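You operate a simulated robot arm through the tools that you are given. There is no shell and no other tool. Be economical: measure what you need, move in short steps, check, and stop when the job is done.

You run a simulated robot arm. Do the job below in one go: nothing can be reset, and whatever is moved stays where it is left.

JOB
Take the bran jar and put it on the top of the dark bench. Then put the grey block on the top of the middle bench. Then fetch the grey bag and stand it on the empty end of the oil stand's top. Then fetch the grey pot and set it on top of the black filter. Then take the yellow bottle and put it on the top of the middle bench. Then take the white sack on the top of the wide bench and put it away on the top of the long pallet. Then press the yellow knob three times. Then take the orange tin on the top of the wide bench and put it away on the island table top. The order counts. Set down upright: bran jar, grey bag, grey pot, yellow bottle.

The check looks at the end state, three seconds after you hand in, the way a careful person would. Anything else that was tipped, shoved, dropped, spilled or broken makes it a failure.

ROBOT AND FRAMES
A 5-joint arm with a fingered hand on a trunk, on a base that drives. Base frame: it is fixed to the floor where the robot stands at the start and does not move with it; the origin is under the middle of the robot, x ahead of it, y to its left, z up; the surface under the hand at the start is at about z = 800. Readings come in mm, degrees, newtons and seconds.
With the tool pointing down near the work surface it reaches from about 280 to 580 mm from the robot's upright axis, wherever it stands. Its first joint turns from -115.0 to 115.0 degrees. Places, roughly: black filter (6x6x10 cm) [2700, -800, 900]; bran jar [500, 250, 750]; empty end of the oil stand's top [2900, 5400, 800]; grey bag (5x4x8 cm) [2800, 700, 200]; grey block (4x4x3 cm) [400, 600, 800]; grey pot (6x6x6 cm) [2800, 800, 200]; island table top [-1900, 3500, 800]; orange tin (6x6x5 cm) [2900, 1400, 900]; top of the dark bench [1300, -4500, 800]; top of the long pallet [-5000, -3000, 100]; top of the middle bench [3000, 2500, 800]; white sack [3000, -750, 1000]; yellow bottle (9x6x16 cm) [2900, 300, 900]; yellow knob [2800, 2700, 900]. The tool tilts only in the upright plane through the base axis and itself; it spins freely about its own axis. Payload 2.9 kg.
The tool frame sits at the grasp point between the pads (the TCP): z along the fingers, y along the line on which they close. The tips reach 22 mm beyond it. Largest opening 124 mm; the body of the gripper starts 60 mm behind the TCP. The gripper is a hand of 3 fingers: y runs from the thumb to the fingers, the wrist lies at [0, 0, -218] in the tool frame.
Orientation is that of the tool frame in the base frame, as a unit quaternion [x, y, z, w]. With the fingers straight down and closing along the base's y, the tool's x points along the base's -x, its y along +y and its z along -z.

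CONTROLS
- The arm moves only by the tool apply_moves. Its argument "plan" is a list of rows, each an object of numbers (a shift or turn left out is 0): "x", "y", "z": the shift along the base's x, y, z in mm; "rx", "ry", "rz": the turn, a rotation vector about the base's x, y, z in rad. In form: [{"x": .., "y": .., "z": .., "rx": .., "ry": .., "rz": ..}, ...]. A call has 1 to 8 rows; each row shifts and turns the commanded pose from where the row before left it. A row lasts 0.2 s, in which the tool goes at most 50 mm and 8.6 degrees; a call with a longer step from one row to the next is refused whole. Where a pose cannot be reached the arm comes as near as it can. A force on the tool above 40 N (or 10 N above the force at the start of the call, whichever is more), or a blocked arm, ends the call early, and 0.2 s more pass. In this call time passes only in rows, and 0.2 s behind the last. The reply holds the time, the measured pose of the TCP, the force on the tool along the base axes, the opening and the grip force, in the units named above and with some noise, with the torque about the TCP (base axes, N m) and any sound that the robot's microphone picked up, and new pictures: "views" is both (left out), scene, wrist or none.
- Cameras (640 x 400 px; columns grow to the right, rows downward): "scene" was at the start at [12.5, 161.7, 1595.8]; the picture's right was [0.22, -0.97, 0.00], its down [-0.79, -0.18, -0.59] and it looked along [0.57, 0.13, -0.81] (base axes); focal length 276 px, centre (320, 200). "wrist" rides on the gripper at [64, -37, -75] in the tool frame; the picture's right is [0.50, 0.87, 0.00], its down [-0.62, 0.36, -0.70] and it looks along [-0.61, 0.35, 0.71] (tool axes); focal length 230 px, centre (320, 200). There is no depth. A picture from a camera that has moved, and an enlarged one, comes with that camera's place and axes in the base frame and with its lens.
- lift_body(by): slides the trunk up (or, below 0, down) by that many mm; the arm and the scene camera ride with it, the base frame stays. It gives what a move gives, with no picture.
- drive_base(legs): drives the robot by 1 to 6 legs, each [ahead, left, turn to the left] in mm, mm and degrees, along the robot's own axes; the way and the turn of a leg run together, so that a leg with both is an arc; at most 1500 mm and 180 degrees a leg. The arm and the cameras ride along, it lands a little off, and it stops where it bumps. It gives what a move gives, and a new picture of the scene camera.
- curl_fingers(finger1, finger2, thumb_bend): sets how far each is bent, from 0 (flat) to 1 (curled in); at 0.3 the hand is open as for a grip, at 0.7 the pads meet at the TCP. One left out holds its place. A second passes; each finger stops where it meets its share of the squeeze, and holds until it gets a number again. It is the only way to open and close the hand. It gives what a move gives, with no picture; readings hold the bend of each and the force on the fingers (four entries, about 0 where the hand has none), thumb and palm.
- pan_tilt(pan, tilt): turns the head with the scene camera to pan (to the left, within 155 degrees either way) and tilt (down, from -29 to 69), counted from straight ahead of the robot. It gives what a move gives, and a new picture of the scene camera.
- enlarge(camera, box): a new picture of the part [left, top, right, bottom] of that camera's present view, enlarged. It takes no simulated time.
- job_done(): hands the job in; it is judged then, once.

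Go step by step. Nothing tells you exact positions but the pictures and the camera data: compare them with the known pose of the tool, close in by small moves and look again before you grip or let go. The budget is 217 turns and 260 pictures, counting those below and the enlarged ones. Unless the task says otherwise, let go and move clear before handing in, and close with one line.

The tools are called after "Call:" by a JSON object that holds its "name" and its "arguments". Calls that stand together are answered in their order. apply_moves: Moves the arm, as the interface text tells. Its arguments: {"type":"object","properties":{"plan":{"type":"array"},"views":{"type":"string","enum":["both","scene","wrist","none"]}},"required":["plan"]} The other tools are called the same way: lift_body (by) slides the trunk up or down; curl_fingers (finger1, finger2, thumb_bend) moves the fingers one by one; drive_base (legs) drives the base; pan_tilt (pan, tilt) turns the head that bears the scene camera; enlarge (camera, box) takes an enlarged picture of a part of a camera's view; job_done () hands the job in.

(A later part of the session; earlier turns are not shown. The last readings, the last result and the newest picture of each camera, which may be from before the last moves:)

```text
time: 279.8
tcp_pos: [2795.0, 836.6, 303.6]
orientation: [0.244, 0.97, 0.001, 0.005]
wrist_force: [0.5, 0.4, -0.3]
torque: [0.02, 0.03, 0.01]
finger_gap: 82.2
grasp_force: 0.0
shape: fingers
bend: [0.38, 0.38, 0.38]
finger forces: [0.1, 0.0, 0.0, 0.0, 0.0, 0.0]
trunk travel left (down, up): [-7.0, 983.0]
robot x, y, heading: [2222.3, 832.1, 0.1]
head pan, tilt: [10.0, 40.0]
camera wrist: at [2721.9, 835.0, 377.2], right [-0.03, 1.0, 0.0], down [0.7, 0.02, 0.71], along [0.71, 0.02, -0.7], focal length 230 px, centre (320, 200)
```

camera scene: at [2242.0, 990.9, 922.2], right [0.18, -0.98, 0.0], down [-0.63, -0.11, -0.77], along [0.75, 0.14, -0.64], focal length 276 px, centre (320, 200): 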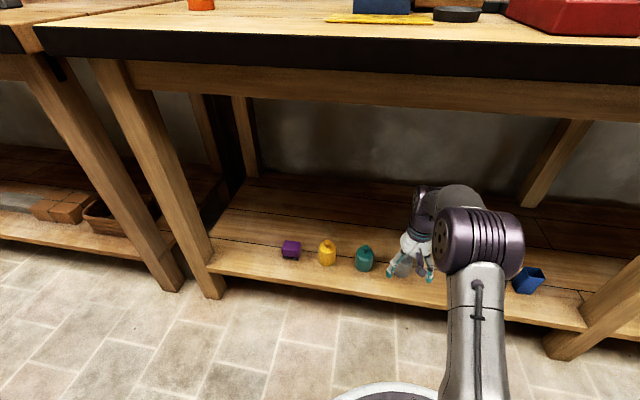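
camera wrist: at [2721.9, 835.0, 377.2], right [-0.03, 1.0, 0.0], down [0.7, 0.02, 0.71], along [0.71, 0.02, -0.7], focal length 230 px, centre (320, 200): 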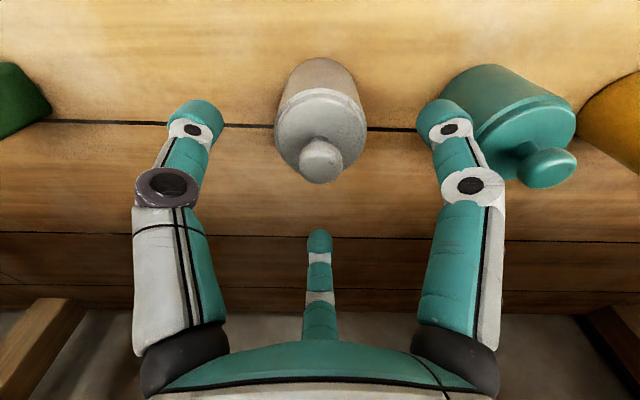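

Call:
{"name": "apply_moves", "arguments": {"plan": [{"x": -3, "z": -22}, {"z": -22}, {"z": -19}], "views": "wrist"}}

Call:
{"name": "curl_fingers", "arguments": {"finger1": 0.62, "finger2": 0.62, "thumb_bend": 0.62}}

Call:
{"name": "apply_moves", "arguments": {"plan": [{"z": 10}, {"z": 12}], "views": "wrist"}}

```text
time: 280.6
tcp_pos: [2792.6, 837.5, 242.0]
orientation: [0.245, 0.97, 0.002, 0.007]
wrist_force: [1.1, 0.1, -1.0]
torque: [-0.04, 0.02, 0.02]
finger_gap: 82.4
grasp_force: 0.0
shape: fingers
bend: [0.38, 0.38, 0.38]
finger forces: [0.0, 0.0, 0.0, 0.0, 0.1, 0.1]
trunk travel left (down, up): [-7.0, 983.0]
robot x, y, heading: [2212.6, 830.6, 0.3]
head pan, tilt: [10.0, 40.0]
camera wrist: at [2718.9, 835.5, 314.2], right [-0.03, 1.0, 0.0], down [0.7, 0.02, 0.71], along [0.71, 0.02, -0.7], focal length 230 px, centre (320, 200)
```

wrist: 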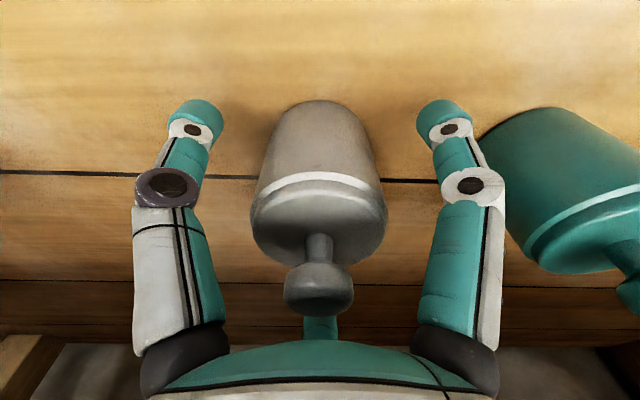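

```text
time: 281.6
tcp_pos: [2792.3, 837.3, 240.6]
orientation: [0.246, 0.969, 0.002, 0.006]
wrist_force: [-1.3, -1.2, -0.7]
torque: [-0.05, 0.07, 0.02]
finger_gap: 39.8
grasp_force: 8.2
shape: fingers
bend: [0.54, 0.56, 0.55]
finger forces: [5.6, 3.6, 0.0, 0.0, 8.0, 0.0]
trunk travel left (down, up): [-7.0, 983.0]
robot x, y, heading: [2220.3, 830.8, 0.1]
head pan, tilt: [10.0, 40.0]
```

```text
time: 282.2
tcp_pos: [2793.1, 836.8, 263.5]
orientation: [0.246, 0.969, 0.001, 0.007]
wrist_force: [-0.3, -0.1, -5.8]
torque: [0.02, 0.0, 0.01]
finger_gap: 39.7
grasp_force: 8.1
shape: fingers
bend: [0.54, 0.56, 0.55]
finger forces: [5.8, 3.5, 0.0, 0.1, 7.5, 0.0]
trunk travel left (down, up): [-7.0, 983.0]
robot x, y, heading: [2217.5, 832.1, 0.4]
head pan, tilt: [10.0, 40.0]
camera wrist: at [2719.0, 835.0, 336.2], right [-0.03, 1.0, 0.0], down [0.7, 0.02, 0.71], along [0.71, 0.02, -0.7], focal length 230 px, centre (320, 200)
```

wrist: 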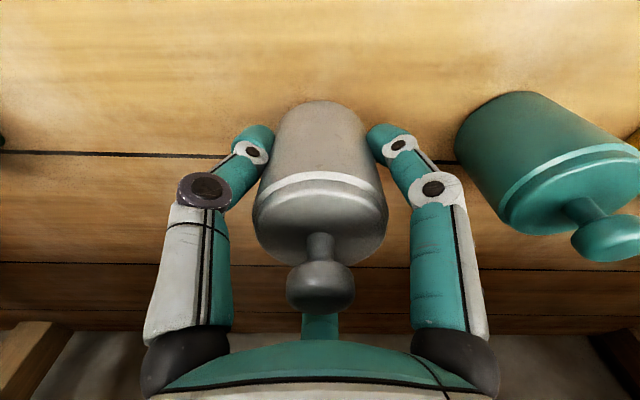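

The pot is lifted (5.8 N). I'll tighten the grip, back out from under the bench and raise the trunk.

Call:
{"name": "curl_fingers", "arguments": {"finger1": 0.7, "finger2": 0.7, "thumb_bend": 0.7}}

Call:
{"name": "apply_moves", "arguments": {"plan": [{"z": 20}, {"z": 20}], "views": "none"}}

Call:
{"name": "drive_base", "arguments": {"legs": [[-330, 0, 0]]}}

Call:
{"name": "lift_body", "arguments": {"by": 400}}

Call:
{"name": "lift_body", "arguments": {"by": 400}}

Call:
{"name": "pan_tilt", "arguments": {"pan": -50, "tilt": 25}}

```text
time: 283.2
tcp_pos: [2793.4, 837.9, 262.5]
orientation: [0.245, 0.97, 0.001, 0.006]
wrist_force: [0.3, -0.8, -6.1]
torque: [-0.03, 0.0, 0.04]
finger_gap: 39.2
grasp_force: 16.0
shape: fingers
bend: [0.53, 0.57, 0.57]
finger forces: [9.1, 8.3, 0.0, 0.0, 14.5, 0.0]
trunk travel left (down, up): [-7.0, 983.0]
robot x, y, heading: [2217.7, 832.0, -0.0]
head pan, tilt: [10.0, 40.0]
```

```text
time: 283.8
tcp_pos: [2792.6, 839.2, 303.1]
orientation: [0.245, 0.969, 0.002, 0.007]
wrist_force: [0.3, -0.4, -5.2]
torque: [0.02, -0.05, 0.01]
finger_gap: 39.1
grasp_force: 16.2
shape: fingers
bend: [0.53, 0.57, 0.57]
finger forces: [9.2, 8.3, 0.0, 0.0, 14.4, 0.1]
trunk travel left (down, up): [-7.0, 983.0]
robot x, y, heading: [2219.2, 832.2, 0.4]
head pan, tilt: [10.0, 40.0]
```

```text
time: 286.0
tcp_pos: [2457.6, 837.6, 303.0]
orientation: [0.243, 0.97, 0.002, 0.006]
wrist_force: [0.0, -0.1, -5.0]
torque: [-0.01, 0.01, -0.02]
finger_gap: 39.3
grasp_force: 16.4
shape: fingers
bend: [0.53, 0.57, 0.57]
finger forces: [9.4, 8.3, 0.0, 0.0, 14.3, 0.0]
trunk travel left (down, up): [-7.0, 983.0]
robot x, y, heading: [1884.6, 831.1, 0.5]
head pan, tilt: [10.0, 40.0]
camera scene: at [1907.5, 989.0, 922.2], right [0.18, -0.98, 0.0], down [-0.63, -0.12, -0.77], along [0.75, 0.14, -0.64], focal length 276 px, centre (320, 200)
```

scene: 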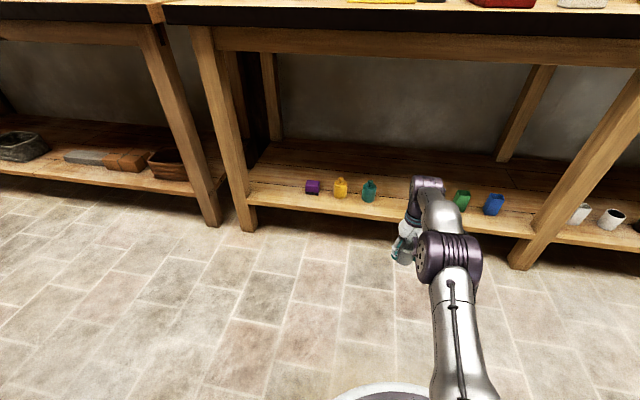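

```text
time: 289.9
tcp_pos: [2457.5, 837.5, 702.2]
orientation: [0.244, 0.97, 0.002, 0.007]
wrist_force: [-0.3, -0.9, -5.6]
torque: [-0.03, -0.01, 0.01]
finger_gap: 39.3
grasp_force: 15.7
shape: fingers
bend: [0.53, 0.57, 0.57]
finger forces: [9.4, 8.3, 0.1, 0.0, 14.3, 0.0]
trunk travel left (down, up): [-407.0, 583.0]
robot x, y, heading: [1883.6, 831.5, 0.4]
head pan, tilt: [10.0, 40.0]
```

```text
time: 293.7
tcp_pos: [2458.7, 838.5, 1103.2]
orientation: [0.244, 0.97, 0.002, 0.008]
wrist_force: [0.6, -0.1, -5.3]
torque: [0.03, 0.01, 0.01]
finger_gap: 39.0
grasp_force: 16.4
shape: fingers
bend: [0.53, 0.57, 0.57]
finger forces: [9.3, 8.4, 0.0, 0.0, 14.3, 0.1]
trunk travel left (down, up): [-807.0, 183.0]
robot x, y, heading: [1881.8, 824.8, 0.7]
head pan, tilt: [10.0, 40.0]
```

```text
time: 295.0
tcp_pos: [2458.3, 837.0, 1102.3]
orientation: [0.244, 0.97, 0.002, 0.007]
wrist_force: [-0.6, 0.6, -5.2]
torque: [0.01, 0.01, 0.02]
finger_gap: 39.0
grasp_force: 16.7
shape: fingers
bend: [0.53, 0.57, 0.57]
finger forces: [9.4, 8.4, 0.1, 0.1, 14.3, 0.0]
trunk travel left (down, up): [-807.0, 183.0]
robot x, y, heading: [1884.9, 827.0, 0.5]
head pan, tilt: [-50.0, 25.0]
camera scene: at [1884.3, 903.6, 1745.5], right [-0.76, -0.65, 0.0], down [-0.28, 0.32, -0.91], along [0.59, -0.69, -0.42], focal length 276 px, centre (320, 200)
```

scene: 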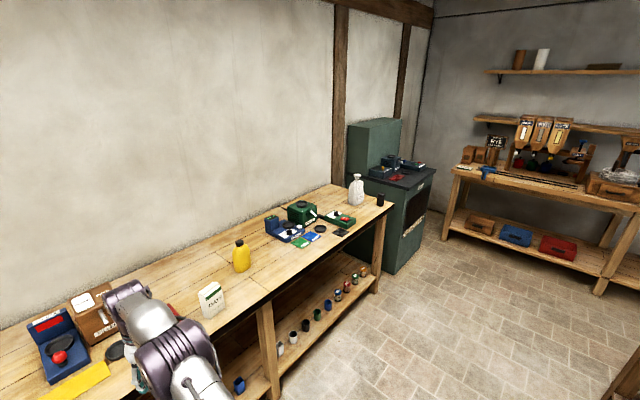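

The black filter is the dark cylinder at the right end of the wide bench (about (2735, −770)), next to the white sack. I'll retract the arm and drive right to it.

Call:
{"name": "apply_moves", "arguments": {"plan": [{"x": -45}, {"x": -45}, {"x": -45}], "views": "none"}}

Call:
{"name": "drive_base", "arguments": {"legs": [[0, -1500, -0.5], [0, -80, 0]]}}

Call:
{"name": "pan_tilt", "arguments": {"pan": 0, "tilt": 40}}

```text
time: 295.8
tcp_pos: [2322.7, 837.8, 1105.0]
orientation: [0.244, 0.97, 0.002, 0.008]
wrist_force: [0.6, -0.1, -4.9]
torque: [-0.02, -0.05, -0.01]
finger_gap: 39.0
grasp_force: 16.1
shape: fingers
bend: [0.53, 0.57, 0.57]
finger forces: [9.5, 8.7, 0.0, 0.0, 14.0, 0.0]
trunk travel left (down, up): [-807.0, 183.0]
robot x, y, heading: [1883.1, 830.2, 0.4]
head pan, tilt: [-50.0, 25.0]
```

```text
time: 303.9
tcp_pos: [2344.8, -739.6, 1103.7]
orientation: [0.237, 0.971, 0.001, 0.006]
wrist_force: [-0.6, -1.0, -5.9]
torque: [-0.01, 0.01, -0.01]
finger_gap: 38.8
grasp_force: 16.3
shape: fingers
bend: [0.53, 0.57, 0.57]
finger forces: [9.5, 8.7, 0.0, 0.1, 14.3, 0.0]
trunk travel left (down, up): [-807.0, 183.0]
robot x, y, heading: [1905.5, -751.7, 1.0]
head pan, tilt: [-50.0, 25.0]
camera scene: at [1904.2, -680.0, 1745.6], right [-0.75, -0.66, 0.0], down [-0.28, 0.32, -0.91], along [0.6, -0.68, -0.42], focal length 276 px, centre (320, 200)
```

scene: 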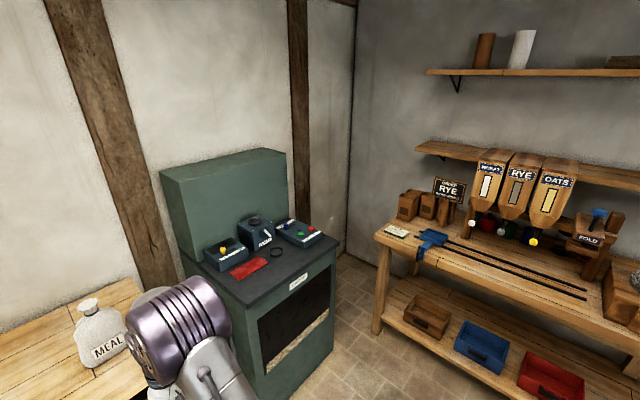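

```text
time: 305.1
tcp_pos: [2344.0, -738.8, 1103.2]
orientation: [0.237, 0.971, 0.002, 0.008]
wrist_force: [0.1, 0.2, -5.6]
torque: [0.0, -0.02, -0.01]
finger_gap: 39.2
grasp_force: 16.2
shape: fingers
bend: [0.53, 0.57, 0.57]
finger forces: [9.6, 8.8, 0.1, 0.0, 14.2, 0.0]
trunk travel left (down, up): [-807.0, 183.0]
robot x, y, heading: [1904.6, -755.5, 1.0]
head pan, tilt: [0.0, 40.0]
camera scene: at [1928.6, -608.7, 1722.3], right [0.02, -1.0, 0.0], down [-0.64, -0.01, -0.77], along [0.77, 0.01, -0.64], focal length 276 px, centre (320, 200)
```

scene: 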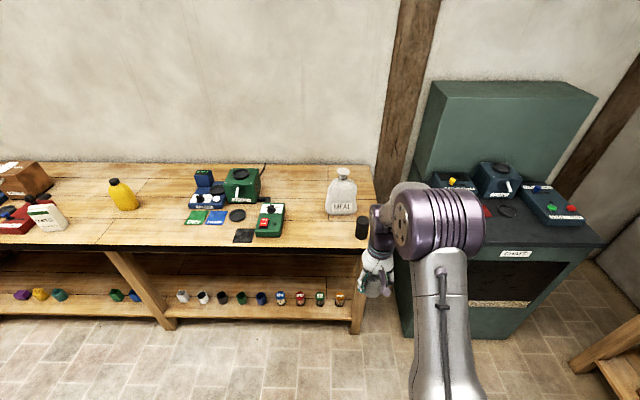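

The filter is at about (2745, −771), with its top near z = 950. I'll drive closer and use both cameras to refine that.

Call:
{"name": "drive_base", "arguments": {"legs": [[300, -20, -1.0]]}}

Call:
{"name": "apply_moves", "arguments": {"plan": [{"z": 3}], "views": "wrist"}}

Call:
{"name": "enlarge", "arguments": {"camera": "scene", "box": [250, 150, 450, 310]}}

```text
time: 307.1
tcp_pos: [2648.9, -764.7, 1102.6]
orientation: [0.247, 0.969, 0.002, 0.007]
wrist_force: [0.1, -0.7, -5.0]
torque: [0.01, 0.02, -0.03]
finger_gap: 39.1
grasp_force: 16.3
shape: fingers
bend: [0.53, 0.57, 0.57]
finger forces: [9.6, 8.7, 0.0, 0.0, 14.3, 0.0]
trunk travel left (down, up): [-807.0, 183.0]
robot x, y, heading: [2206.7, -770.2, -0.1]
head pan, tilt: [0.0, 40.0]
camera scene: at [2234.1, -625.5, 1722.2], right [0.0, -1.0, 0.0], down [-0.64, 0.0, -0.77], along [0.77, 0.0, -0.64], focal length 276 px, centre (320, 200)
```

scene: 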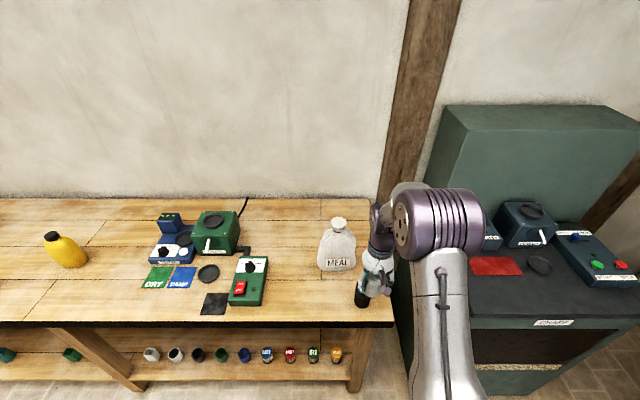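

```text
time: 307.5
tcp_pos: [2646.7, -763.4, 1106.0]
orientation: [0.247, 0.969, 0.002, 0.006]
wrist_force: [0.7, -0.5, -6.2]
torque: [-0.03, -0.02, 0.02]
finger_gap: 38.9
grasp_force: 16.2
shape: fingers
bend: [0.53, 0.57, 0.57]
finger forces: [9.6, 8.7, 0.0, 0.1, 14.2, 0.1]
trunk travel left (down, up): [-807.0, 183.0]
robot x, y, heading: [2204.3, -770.6, 0.3]
head pan, tilt: [0.0, 40.0]
camera wrist: at [2572.5, -765.9, 1180.4], right [-0.02, 1.0, 0.0], down [0.7, 0.02, 0.71], along [0.71, 0.02, -0.7], focal length 230 px, centre (320, 200)
```

wrist: 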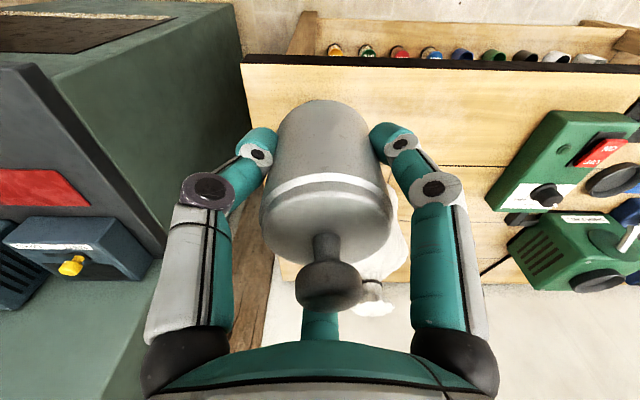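

```text
2.50 times, centred on (350, 230) of scene
camera zoom: at [2232.9, -625.4, 1722.2], right [0.0, -1.0, 0.0], down [-0.64, 0.0, -0.77], along [0.77, 0.0, -0.64], focal length 690 px, centre (245, 125)
```

zoom: 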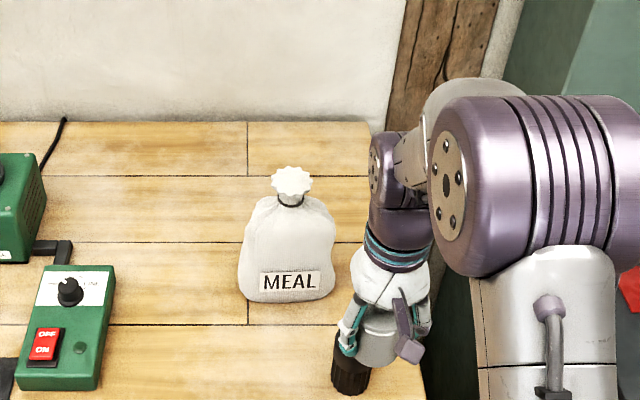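

The hand hides the filter from the head camera. I'll swing it aside briefly to measure the filter accurately.

Call:
{"name": "apply_moves", "arguments": {"plan": [{"x": -25, "y": -43}, {"x": -25, "y": -43}, {"x": -25, "y": -43}, {"x": -25, "y": -43}], "views": "none"}}

Call:
{"name": "enlarge", "arguments": {"camera": "scene", "box": [300, 200, 420, 320]}}

Call:
{"name": "enlarge", "arguments": {"camera": "wrist", "box": [0, 0, 640, 400]}}

```text
time: 308.5
tcp_pos: [2545.1, -937.6, 1105.6]
orientation: [0.247, 0.969, -0.001, 0.006]
wrist_force: [0.6, 0.5, -5.2]
torque: [0.01, -0.05, -0.01]
finger_gap: 39.0
grasp_force: 16.3
shape: fingers
bend: [0.53, 0.57, 0.57]
finger forces: [10.0, 8.4, 0.1, 0.1, 14.1, 0.1]
trunk travel left (down, up): [-807.0, 183.0]
robot x, y, heading: [2206.4, -768.7, -0.0]
head pan, tilt: [0.0, 40.0]
```

```text
3.33 times, centred on (360, 260) of scene
camera zoom: at [2232.3, -628.7, 1722.5], right [0.0, -1.0, 0.0], down [-0.64, 0.0, -0.77], along [0.77, 0.0, -0.64], focal length 920 px, centre (187, 0)
```

zoom: 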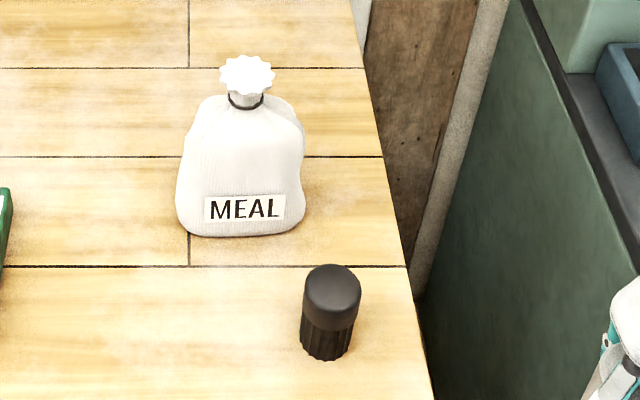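

```text
1.00 times, centred on (320, 200) of wrist (not enlarged: the box is as wide or as high as the picture)
camera zoom: at [2472.0, -940.7, 1178.9], right [-0.03, 1.0, 0.0], down [0.7, 0.02, 0.71], along [0.71, 0.01, -0.71], focal length 230 px, centre (320, 200)
```

zoom: 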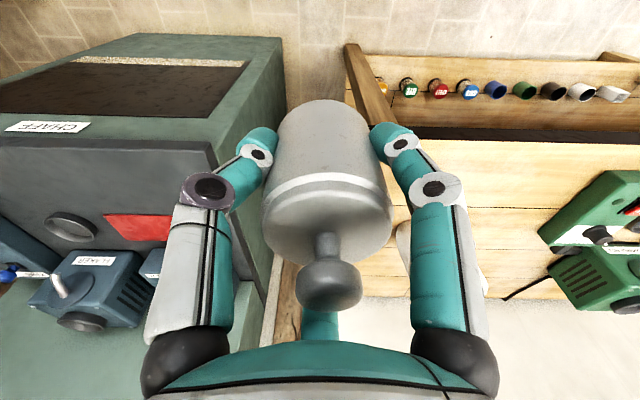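

From the head camera the filter's top is centred near (2733, −768). I'll get a second bearing from the wrist camera by shifting the hand further right.

Call:
{"name": "apply_moves", "arguments": {"plan": [{"x": 0, "y": -47}, {"x": 0, "y": -47}], "views": "wrist"}}

Call:
{"name": "enlarge", "arguments": {"camera": "wrist", "box": [400, 140, 560, 260]}}

```text
time: 309.1
tcp_pos: [2548.5, -1033.4, 1105.3]
orientation: [0.247, 0.969, -0.002, 0.005]
wrist_force: [1.3, 0.2, -5.2]
torque: [0.0, -0.01, 0.03]
finger_gap: 39.1
grasp_force: 15.8
shape: fingers
bend: [0.53, 0.57, 0.57]
finger forces: [10.0, 8.4, 0.0, 0.0, 14.2, 0.0]
trunk travel left (down, up): [-807.0, 183.0]
robot x, y, heading: [2204.8, -771.5, -0.1]
head pan, tilt: [0.0, 40.0]
camera wrist: at [2474.6, -1034.8, 1180.0], right [-0.02, 1.0, -0.01], down [0.71, 0.02, 0.71], along [0.71, 0.01, -0.71], focal length 230 px, centre (320, 200)
```

wrist: 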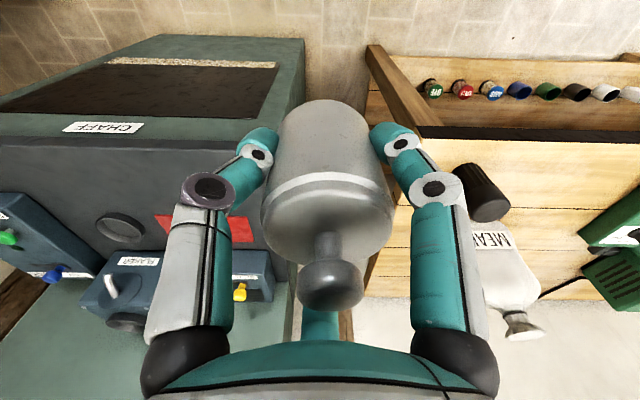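

```text
3.33 times, centred on (480, 200) of wrist
camera zoom: at [2474.6, -1034.8, 1180.0], right [-0.02, 1.0, -0.01], down [0.71, 0.02, 0.71], along [0.71, 0.01, -0.71], focal length 767 px, centre (-213, 200)
```

zoom: 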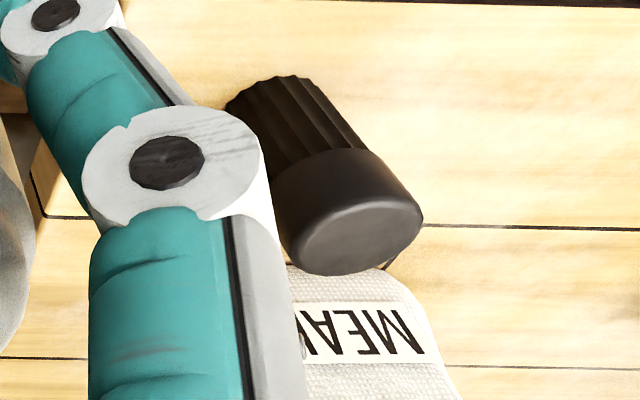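

Both bearings agree: the filter's top is at about (2736, −767, 936). I'll bring the pot above it.

Call:
{"name": "apply_moves", "arguments": {"plan": [{"x": 5, "y": 44}, {"x": 5, "y": 44}, {"x": 5, "y": 44}, {"x": 5, "y": 44}, {"x": 5, "y": 44}, {"x": 5, "y": 43}, {"x": 38}, {"x": 38}], "views": "none"}}

Call:
{"name": "apply_moves", "arguments": {"plan": [{"x": 38}, {"x": 40}, {"z": -40}, {"z": -20}], "views": "both"}}

```text
time: 310.9
tcp_pos: [2654.5, -766.8, 1105.9]
orientation: [0.247, 0.969, 0.001, 0.005]
wrist_force: [-0.4, 0.8, -5.7]
torque: [-0.02, 0.0, -0.02]
finger_gap: 39.0
grasp_force: 16.5
shape: fingers
bend: [0.53, 0.57, 0.58]
finger forces: [10.5, 8.4, 0.0, 0.1, 13.8, 0.0]
trunk travel left (down, up): [-807.0, 183.0]
robot x, y, heading: [2204.5, -769.0, 0.0]
head pan, tilt: [0.0, 40.0]
```

```text
time: 311.9
tcp_pos: [2733.5, -767.2, 1044.7]
orientation: [0.246, 0.969, 0.001, 0.006]
wrist_force: [0.4, -0.3, -4.7]
torque: [-0.01, -0.02, 0.01]
finger_gap: 39.0
grasp_force: 16.5
shape: fingers
bend: [0.53, 0.57, 0.58]
finger forces: [10.8, 8.6, 0.1, 0.1, 13.7, 0.0]
trunk travel left (down, up): [-807.0, 183.0]
robot x, y, heading: [2209.0, -771.5, 0.2]
head pan, tilt: [0.0, 40.0]
camera scene: at [2235.4, -625.4, 1722.2], right [0.0, -1.0, 0.0], down [-0.64, 0.0, -0.77], along [0.77, 0.0, -0.64], focal length 276 px, centre (320, 200)
camera wrist: at [2658.8, -768.3, 1119.5], right [-0.02, 1.0, 0.0], down [0.7, 0.02, 0.71], along [0.71, 0.02, -0.7], focal length 230 px, centre (320, 200)
```

scene: 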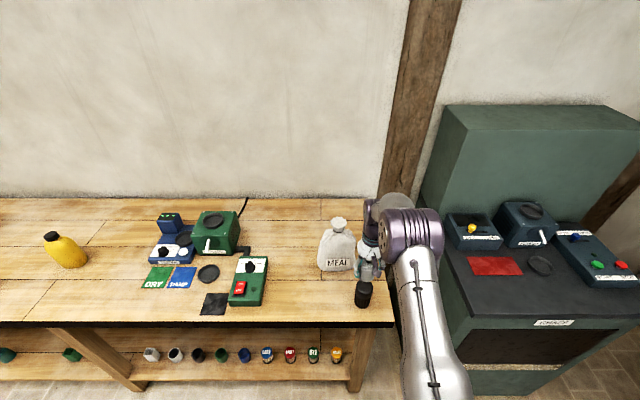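
wrist: 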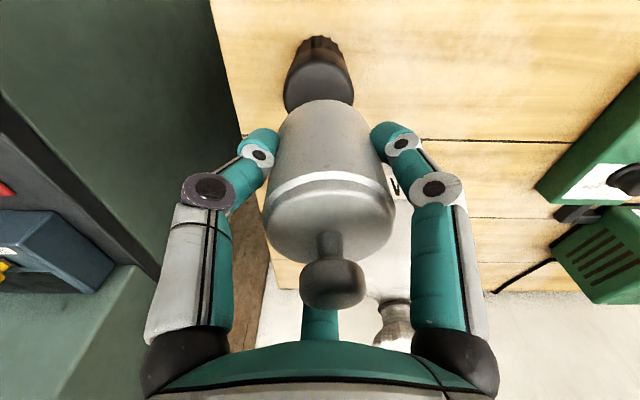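

The filter peeks out below the pot, so I can compare them directly. A shift of +3 mm in x and −4 mm in y centres them, and then I'll descend.

Call:
{"name": "apply_moves", "arguments": {"plan": [{"x": 3, "y": -4, "z": -20}, {"z": -20}, {"z": -12}], "views": "both"}}

Call:
{"name": "enlarge", "arguments": {"camera": "scene", "box": [310, 220, 420, 320]}}

```text
time: 312.7
tcp_pos: [2735.3, -771.0, 993.6]
orientation: [0.246, 0.969, 0.002, 0.007]
wrist_force: [-0.2, -0.2, -4.8]
torque: [0.0, 0.01, 0.01]
finger_gap: 38.6
grasp_force: 16.3
shape: fingers
bend: [0.53, 0.57, 0.58]
finger forces: [10.8, 8.5, 0.0, 0.1, 13.5, 0.0]
trunk travel left (down, up): [-807.0, 183.0]
robot x, y, heading: [2203.4, -771.3, -0.1]
head pan, tilt: [0.0, 40.0]
camera scene: at [2234.5, -625.7, 1722.2], right [0.0, -1.0, 0.0], down [-0.64, 0.0, -0.77], along [0.77, 0.0, -0.64], focal length 276 px, centre (320, 200)
camera wrist: at [2661.0, -773.0, 1067.5], right [-0.02, 1.0, 0.0], down [0.7, 0.02, 0.71], along [0.71, 0.02, -0.7], focal length 230 px, centre (320, 200)
```

scene: 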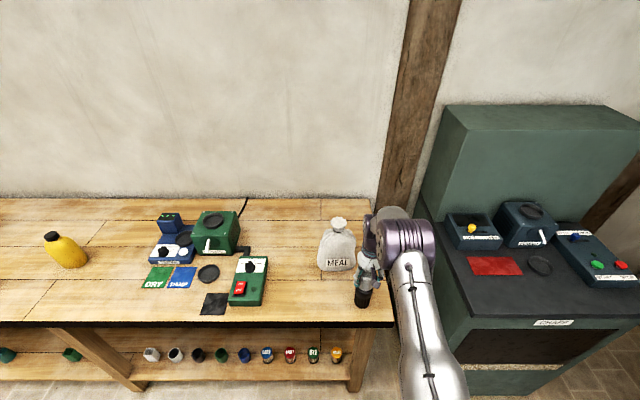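
wrist: 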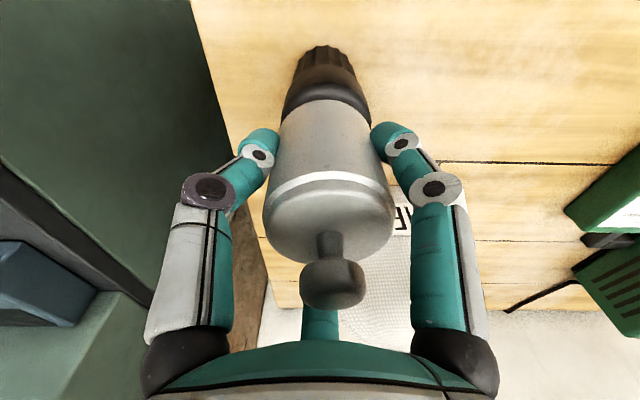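

```text
4.00 times, centred on (365, 270) of scene
camera zoom: at [2234.5, -625.7, 1722.2], right [0.0, -1.0, 0.0], down [-0.64, 0.0, -0.77], along [0.77, 0.0, -0.64], focal length 1104 px, centre (140, -80)
```

zoom: 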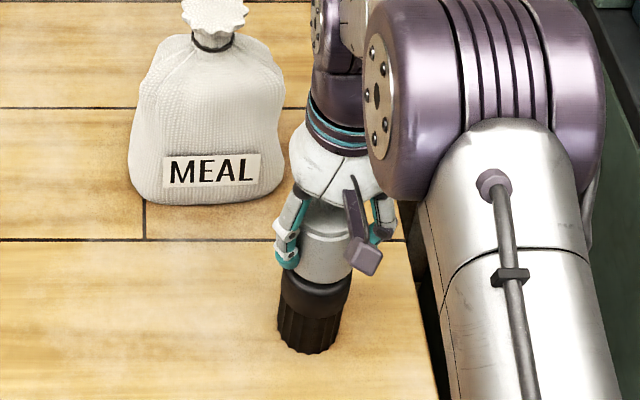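

They look aligned to within 2–3 mm. I'll lower gently to contact.

Call:
{"name": "apply_moves", "arguments": {"plan": [{"y": 1, "z": -5}, {"z": -4}, {"z": -3}, {"z": -3}], "views": "wrist"}}

```text
time: 313.7
tcp_pos: [2733.5, -771.7, 983.7]
orientation: [0.247, 0.969, 0.003, 0.01]
wrist_force: [4.7, -3.4, 32.1]
torque: [-0.03, -0.05, 0.0]
finger_gap: 38.5
grasp_force: 20.7
shape: fingers
bend: [0.52, 0.56, 0.6]
finger forces: [12.4, 12.2, 0.0, 0.0, 17.5, 0.0]
trunk travel left (down, up): [-807.0, 183.0]
robot x, y, heading: [2205.8, -770.6, 0.1]
head pan, tilt: [0.0, 40.0]
camera wrist: at [2658.0, -772.8, 1056.4], right [-0.02, 1.0, 0.0], down [0.7, 0.02, 0.72], along [0.72, 0.02, -0.7], focal length 230 px, centre (320, 200)
```

wrist: 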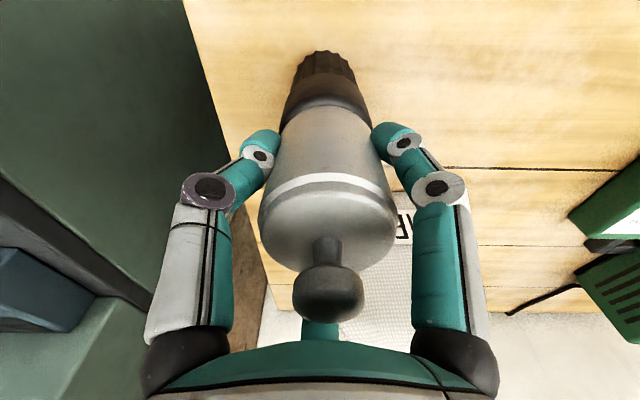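

The pot is seated on the filter. I'll ease off the pressure, open the hand, and rise straight up.

Call:
{"name": "apply_moves", "arguments": {"plan": [{"z": 4}], "views": "none"}}

Call:
{"name": "curl_fingers", "arguments": {"finger1": 0.45, "finger2": 0.45, "thumb_bend": 0.45}}

Call:
{"name": "curl_fingers", "arguments": {"finger1": 0.38, "finger2": 0.38, "thumb_bend": 0.38}}

Call:
{"name": "apply_moves", "arguments": {"plan": [{"z": 20}, {"z": 40}, {"z": 45}, {"z": 45}], "views": "both"}}

```text
time: 314.1
tcp_pos: [2733.8, -771.7, 984.4]
orientation: [0.247, 0.969, 0.002, 0.007]
wrist_force: [4.2, -2.3, 21.0]
torque: [-0.01, -0.12, -0.02]
finger_gap: 38.3
grasp_force: 19.7
shape: fingers
bend: [0.52, 0.56, 0.6]
finger forces: [12.3, 11.4, 0.0, 0.0, 16.6, 0.0]
trunk travel left (down, up): [-807.0, 183.0]
robot x, y, heading: [2208.8, -773.3, -0.1]
head pan, tilt: [0.0, 40.0]
```

```text
time: 315.1
tcp_pos: [2733.0, -770.5, 984.3]
orientation: [0.247, 0.969, 0.002, 0.007]
wrist_force: [-0.4, -0.9, 0.0]
torque: [0.02, -0.01, 0.0]
finger_gap: 63.2
grasp_force: 0.1
shape: fingers
bend: [0.45, 0.45, 0.45]
finger forces: [0.1, 0.1, 0.0, 0.0, 0.0, 0.0]
trunk travel left (down, up): [-807.0, 183.0]
robot x, y, heading: [2208.6, -772.3, 0.0]
head pan, tilt: [0.0, 40.0]
```

```text
time: 316.1
tcp_pos: [2734.0, -770.9, 985.0]
orientation: [0.247, 0.969, 0.002, 0.007]
wrist_force: [-0.4, -0.2, 0.4]
torque: [0.0, 0.01, -0.02]
finger_gap: 82.0
grasp_force: 0.1
shape: fingers
bend: [0.38, 0.38, 0.38]
finger forces: [0.1, 0.0, 0.0, 0.0, 0.0, 0.0]
trunk travel left (down, up): [-807.0, 183.0]
robot x, y, heading: [2204.7, -770.5, -0.0]
head pan, tilt: [0.0, 40.0]
```

```text
time: 317.1
tcp_pos: [2734.9, -768.1, 1134.0]
orientation: [0.247, 0.969, 0.002, 0.006]
wrist_force: [0.7, 0.6, 0.8]
torque: [-0.01, 0.02, 0.02]
finger_gap: 82.0
grasp_force: 0.0
shape: fingers
bend: [0.38, 0.38, 0.38]
finger forces: [0.0, 0.0, 0.0, 0.0, 0.0, 0.0]
trunk travel left (down, up): [-807.0, 183.0]
robot x, y, heading: [2208.5, -770.4, 0.2]
head pan, tilt: [0.0, 40.0]
camera scene: at [2232.5, -625.6, 1722.2], right [0.0, -1.0, 0.0], down [-0.64, 0.0, -0.77], along [0.77, 0.0, -0.64], focal length 276 px, centre (320, 200)
camera wrist: at [2660.1, -771.0, 1208.4], right [-0.02, 1.0, 0.0], down [0.7, 0.02, 0.71], along [0.71, 0.02, -0.7], focal length 230 px, centre (320, 200)
```

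scene: 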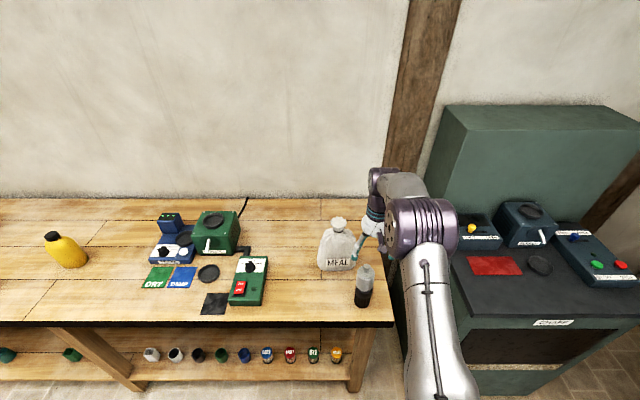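
wrist: 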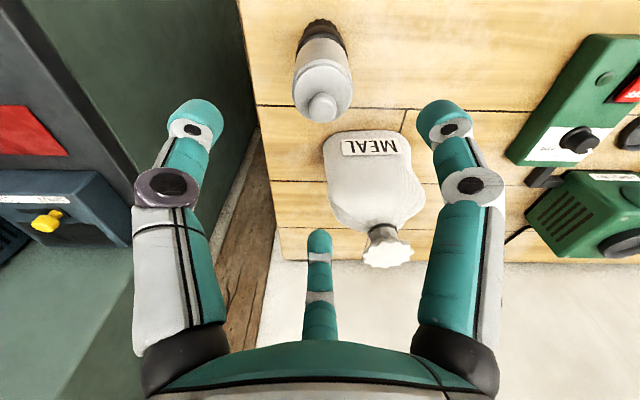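

The pot sits squarely on the filter. Next is the yellow bottle near (2900, 350): I'll retract and drive left to face it.

Call:
{"name": "apply_moves", "arguments": {"plan": [{"x": -45}, {"x": -45}, {"x": -45}], "views": "none"}}

Call:
{"name": "drive_base", "arguments": {"legs": [[-120, 0, 0], [0, 1110, 0]]}}

Call:
{"name": "apply_moves", "arguments": {"plan": [{"z": 5}], "views": "wrist"}}

```text
time: 317.9
tcp_pos: [2596.9, -768.3, 1134.7]
orientation: [0.247, 0.969, 0.001, 0.008]
wrist_force: [0.9, 0.3, 0.1]
torque: [-0.01, 0.01, 0.02]
finger_gap: 82.5
grasp_force: 0.1
shape: fingers
bend: [0.38, 0.38, 0.38]
finger forces: [0.0, 0.0, 0.0, 0.0, 0.1, 0.1]
trunk travel left (down, up): [-807.0, 183.0]
robot x, y, heading: [2209.6, -769.7, -0.2]
head pan, tilt: [0.0, 40.0]
```

```text
time: 324.4
tcp_pos: [2488.7, 324.3, 1133.8]
orientation: [0.256, 0.967, 0.001, 0.007]
wrist_force: [0.0, -1.1, 0.0]
torque: [0.01, 0.03, 0.0]
finger_gap: 82.0
grasp_force: 0.0
shape: fingers
bend: [0.38, 0.38, 0.38]
finger forces: [0.0, 0.0, 0.0, 0.0, 0.0, 0.0]
trunk travel left (down, up): [-807.0, 183.0]
robot x, y, heading: [2096.4, 327.8, -0.9]
head pan, tilt: [0.0, 40.0]
camera scene: at [2127.1, 474.5, 1722.2], right [-0.02, -1.0, 0.0], down [-0.64, 0.01, -0.77], along [0.77, -0.01, -0.64], focal length 276 px, centre (320, 200)
```

scene: 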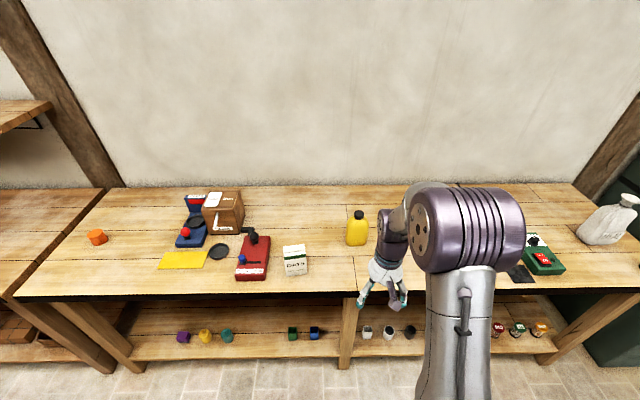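

```text
time: 324.8
tcp_pos: [2488.6, 324.9, 1139.4]
orientation: [0.256, 0.967, 0.002, 0.006]
wrist_force: [0.0, 0.7, -0.3]
torque: [-0.02, 0.0, 0.04]
finger_gap: 82.4
grasp_force: 0.0
shape: fingers
bend: [0.38, 0.38, 0.38]
finger forces: [0.0, 0.0, 0.0, 0.1, 0.1, 0.1]
trunk travel left (down, up): [-807.0, 183.0]
robot x, y, heading: [2097.0, 332.3, -0.9]
head pan, tilt: [0.0, 40.0]
camera wrist: at [2415.1, 324.0, 1212.5], right [-0.01, 1.0, 0.0], down [0.7, 0.0, 0.71], along [0.71, 0.0, -0.7], focal length 230 px, centre (320, 200)
```

wrist: 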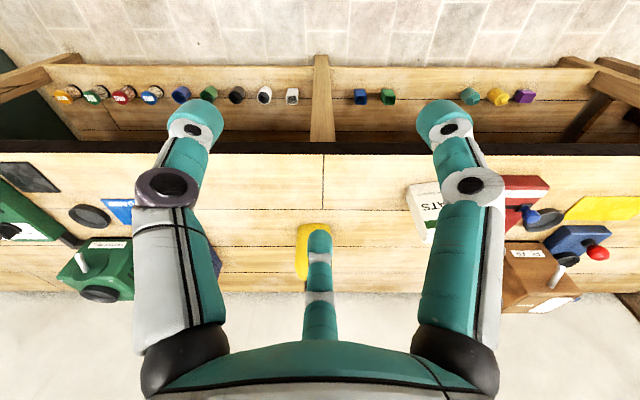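

The bottle stands at about (2910, 309), 9 cm wide along y. A bench leg is straight below it, so I'll stop at x of about 2340 and look at the bottle closely.

Call:
{"name": "drive_base", "arguments": {"legs": [[150, -15, 0.9]]}}

Call:
{"name": "lift_body", "arguments": {"by": -60}}

Call:
{"name": "apply_moves", "arguments": {"plan": [{"x": 30}], "views": "wrist"}}

Call:
{"name": "enlarge", "arguments": {"camera": "scene", "box": [300, 150, 460, 330]}}

```text
time: 326.2
tcp_pos: [2639.1, 314.2, 1140.0]
orientation: [0.249, 0.968, 0.002, 0.007]
wrist_force: [0.6, -0.1, 0.3]
torque: [-0.01, -0.02, -0.02]
finger_gap: 82.2
grasp_force: 0.0
shape: fingers
bend: [0.38, 0.38, 0.38]
finger forces: [0.0, 0.1, 0.1, 0.0, 0.1, 0.2]
trunk travel left (down, up): [-807.0, 183.0]
robot x, y, heading: [2247.1, 317.6, 0.0]
head pan, tilt: [0.0, 40.0]
camera scene: at [2273.9, 458.7, 1722.3], right [0.0, -1.0, 0.0], down [-0.64, 0.0, -0.77], along [0.77, 0.0, -0.64], focal length 276 px, centre (320, 200)
```

scene: 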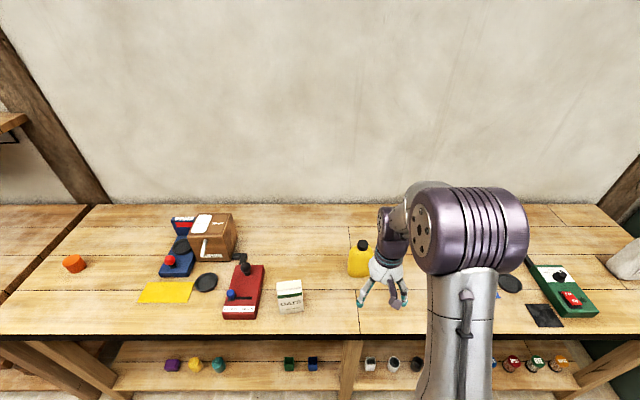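

```text
time: 327.2
tcp_pos: [2638.7, 313.8, 1079.1]
orientation: [0.248, 0.969, 0.003, 0.007]
wrist_force: [-0.4, 0.4, 0.2]
torque: [0.02, -0.01, -0.02]
finger_gap: 82.1
grasp_force: 0.1
shape: fingers
bend: [0.38, 0.38, 0.38]
finger forces: [0.1, 0.0, 0.0, 0.0, 0.0, 0.1]
trunk travel left (down, up): [-747.0, 243.0]
robot x, y, heading: [2249.4, 316.9, -0.0]
head pan, tilt: [0.0, 40.0]
```

```text
time: 327.6
tcp_pos: [2670.6, 315.4, 1078.7]
orientation: [0.249, 0.969, 0.002, 0.005]
wrist_force: [0.3, -0.6, 1.2]
torque: [0.02, 0.05, 0.01]
finger_gap: 82.4
grasp_force: 0.1
shape: fingers
bend: [0.38, 0.38, 0.38]
finger forces: [0.0, 0.1, 0.0, 0.1, 0.1, 0.1]
trunk travel left (down, up): [-747.0, 243.0]
robot x, y, heading: [2246.9, 313.4, 0.2]
head pan, tilt: [0.0, 40.0]
camera wrist: at [2597.2, 313.7, 1152.4], right [-0.02, 1.0, 0.0], down [0.7, 0.02, 0.71], along [0.71, 0.02, -0.7], focal length 230 px, centre (320, 200)
```

wrist: 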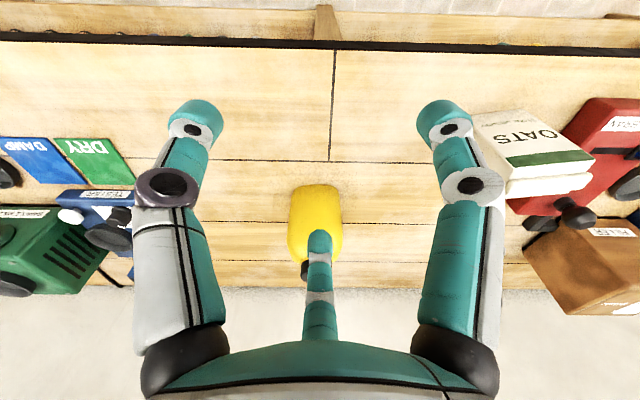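

```text
2.22 times, centred on (380, 240) of scene
camera zoom: at [2276.7, 458.7, 1662.2], right [0.0, -1.0, 0.0], down [-0.64, 0.0, -0.77], along [0.77, 0.0, -0.64], focal length 613 px, centre (187, 111)
```

zoom: 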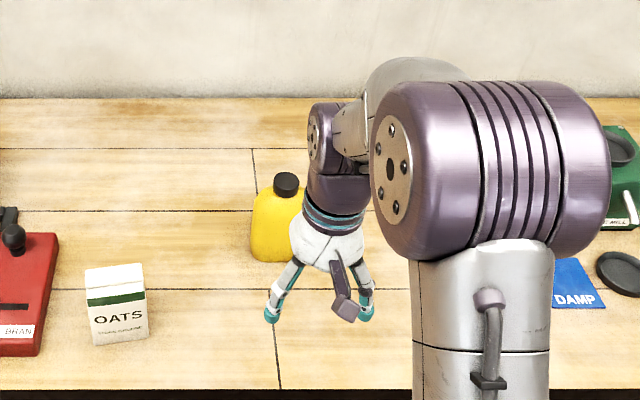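

The bottle is centred near (2910, 312), with its cap reaching about z = 1005. I'll open fully, turn the hand so the thumb is at −y, and move over it.

Call:
{"name": "curl_fingers", "arguments": {"finger1": 0.31, "finger2": 0.31, "thumb_bend": 0.31}}

Call:
{"name": "drive_base", "arguments": {"legs": [[95, 0, 0]]}}

Call:
{"name": "apply_moves", "arguments": {"plan": [{"x": 25, "rz": 0.13}, {"x": 25, "rz": 0.13}, {"x": 25, "rz": 0.13}, {"x": 25, "rz": 0.11}], "views": "wrist"}}

```text
time: 328.6
tcp_pos: [2670.0, 314.6, 1079.4]
orientation: [0.249, 0.968, 0.002, 0.006]
wrist_force: [0.3, -0.2, 0.7]
torque: [-0.03, -0.02, -0.03]
finger_gap: 100.9
grasp_force: 0.1
shape: fingers
bend: [0.31, 0.31, 0.31]
finger forces: [0.1, 0.1, 0.0, 0.0, 0.0, 0.0]
trunk travel left (down, up): [-747.0, 243.0]
robot x, y, heading: [2249.1, 312.7, -0.1]
head pan, tilt: [0.0, 40.0]
```

```text
time: 329.7
tcp_pos: [2763.9, 315.0, 1079.1]
orientation: [0.247, 0.969, 0.002, 0.007]
wrist_force: [-0.6, -0.1, -0.1]
torque: [0.01, 0.05, 0.01]
finger_gap: 101.0
grasp_force: 0.0
shape: fingers
bend: [0.31, 0.31, 0.31]
finger forces: [0.0, 0.1, 0.0, 0.1, 0.1, 0.0]
trunk travel left (down, up): [-747.0, 243.0]
robot x, y, heading: [2341.5, 314.6, 0.1]
head pan, tilt: [0.0, 40.0]
camera scene: at [2368.9, 458.5, 1662.2], right [0.0, -1.0, 0.0], down [-0.64, 0.0, -0.77], along [0.77, 0.0, -0.64], focal length 276 px, centre (320, 200)
```

scene: 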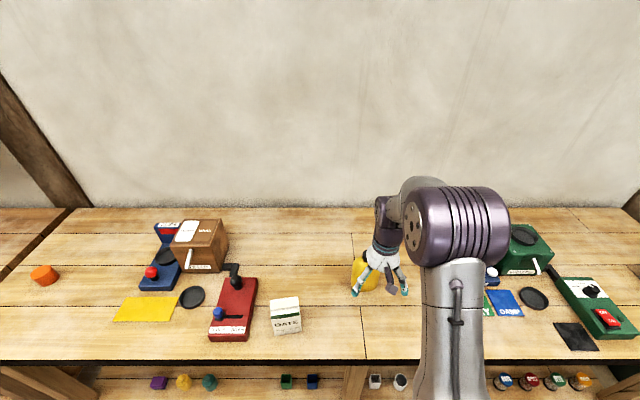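

```text
time: 330.7
tcp_pos: [2864.6, 315.2, 1078.6]
orientation: [0.0, 1.0, 0.001, 0.006]
wrist_force: [0.3, -0.7, 0.4]
torque: [-0.01, 0.04, 0.03]
finger_gap: 101.0
grasp_force: 0.1
shape: fingers
bend: [0.31, 0.31, 0.31]
finger forces: [0.0, 0.0, 0.1, 0.0, 0.1, 0.0]
trunk travel left (down, up): [-747.0, 243.0]
robot x, y, heading: [2340.8, 310.9, 0.2]
head pan, tilt: [0.0, 40.0]
camera wrist: at [2801.5, 277.6, 1152.7], right [-0.5, 0.87, -0.01], down [0.61, 0.36, 0.71], along [0.61, 0.35, -0.71], focal length 230 px, centre (320, 200)
```

wrist: 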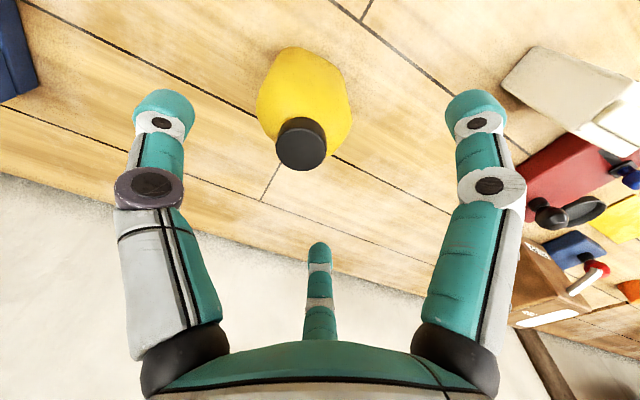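

Call:
{"name": "enlarge", "arguments": {"camera": "wrist", "box": [220, 30, 390, 190]}}

```text
2.50 times, centred on (305, 110) of wrist
camera zoom: at [2801.5, 277.6, 1152.7], right [-0.5, 0.87, -0.01], down [0.61, 0.36, 0.71], along [0.61, 0.35, -0.71], focal length 575 px, centre (358, 425)
```

zoom: 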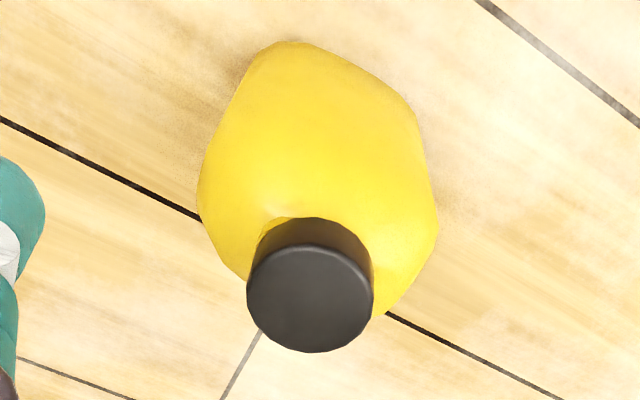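

The bottle's wide axis is about 9° off the y axis and its centre is near (2900, 312). I'll rotate 9° to match, centre slightly toward the thumb side, and descend partway.

Call:
{"name": "apply_moves", "arguments": {"plan": [{"x": 18, "y": -5, "rz": 0.15}, {"x": 18, "y": -5}, {"z": -30}], "views": "wrist"}}

```text
time: 331.5
tcp_pos: [2900.6, 304.9, 1049.4]
orientation: [-0.075, 0.997, 0.0, 0.006]
wrist_force: [-0.6, -0.1, -0.5]
torque: [0.0, -0.05, 0.01]
finger_gap: 101.0
grasp_force: 0.1
shape: fingers
bend: [0.31, 0.31, 0.31]
finger forces: [0.0, 0.0, 0.1, 0.0, 0.0, 0.0]
trunk travel left (down, up): [-747.0, 243.0]
robot x, y, heading: [2343.8, 314.8, -0.1]
head pan, tilt: [0.0, 40.0]
camera wrist: at [2842.3, 258.1, 1123.5], right [-0.62, 0.78, -0.01], down [0.55, 0.44, 0.71], along [0.56, 0.44, -0.71], focal length 230 px, centre (320, 200)
```

wrist: 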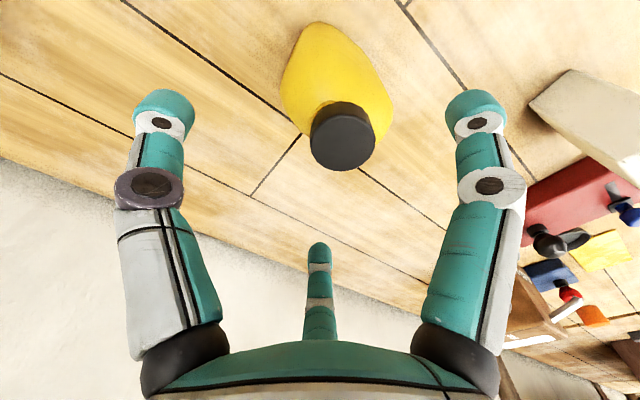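

Call:
{"name": "apply_moves", "arguments": {"plan": [{"x": -6, "z": -25}, {"z": -25}, {"z": -20}], "views": "both"}}

```text
time: 332.3
tcp_pos: [2892.5, 303.8, 980.1]
orientation: [-0.074, 0.997, 0.0, 0.005]
wrist_force: [-0.2, 0.5, 0.6]
torque: [0.01, 0.02, -0.03]
finger_gap: 101.1
grasp_force: 0.1
shape: fingers
bend: [0.31, 0.31, 0.31]
finger forces: [0.0, 0.1, 0.0, 0.0, 0.0, 0.1]
trunk travel left (down, up): [-747.0, 243.0]
robot x, y, heading: [2340.7, 308.7, -0.3]
head pan, tilt: [0.0, 40.0]
camera scene: at [2368.3, 458.4, 1662.3], right [0.0, -1.0, 0.0], down [-0.64, 0.0, -0.77], along [0.77, 0.0, -0.64], focal length 276 px, centre (320, 200)
camera wrist: at [2835.0, 258.6, 1053.8], right [-0.62, 0.78, -0.01], down [0.55, 0.44, 0.71], along [0.56, 0.44, -0.71], focal length 230 px, centre (320, 200)
```

scene: 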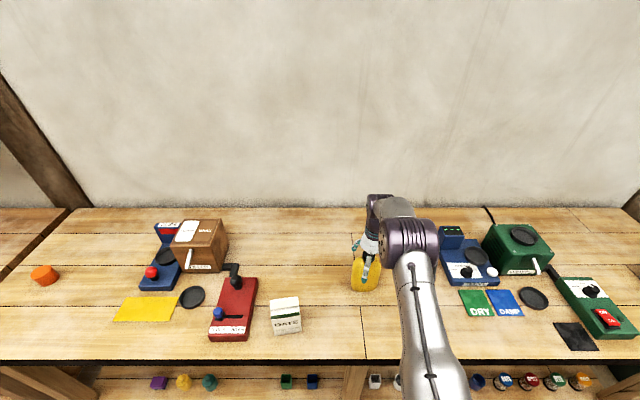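
wrist: 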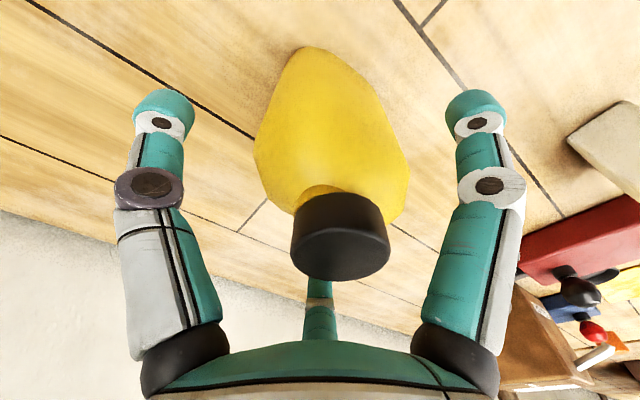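

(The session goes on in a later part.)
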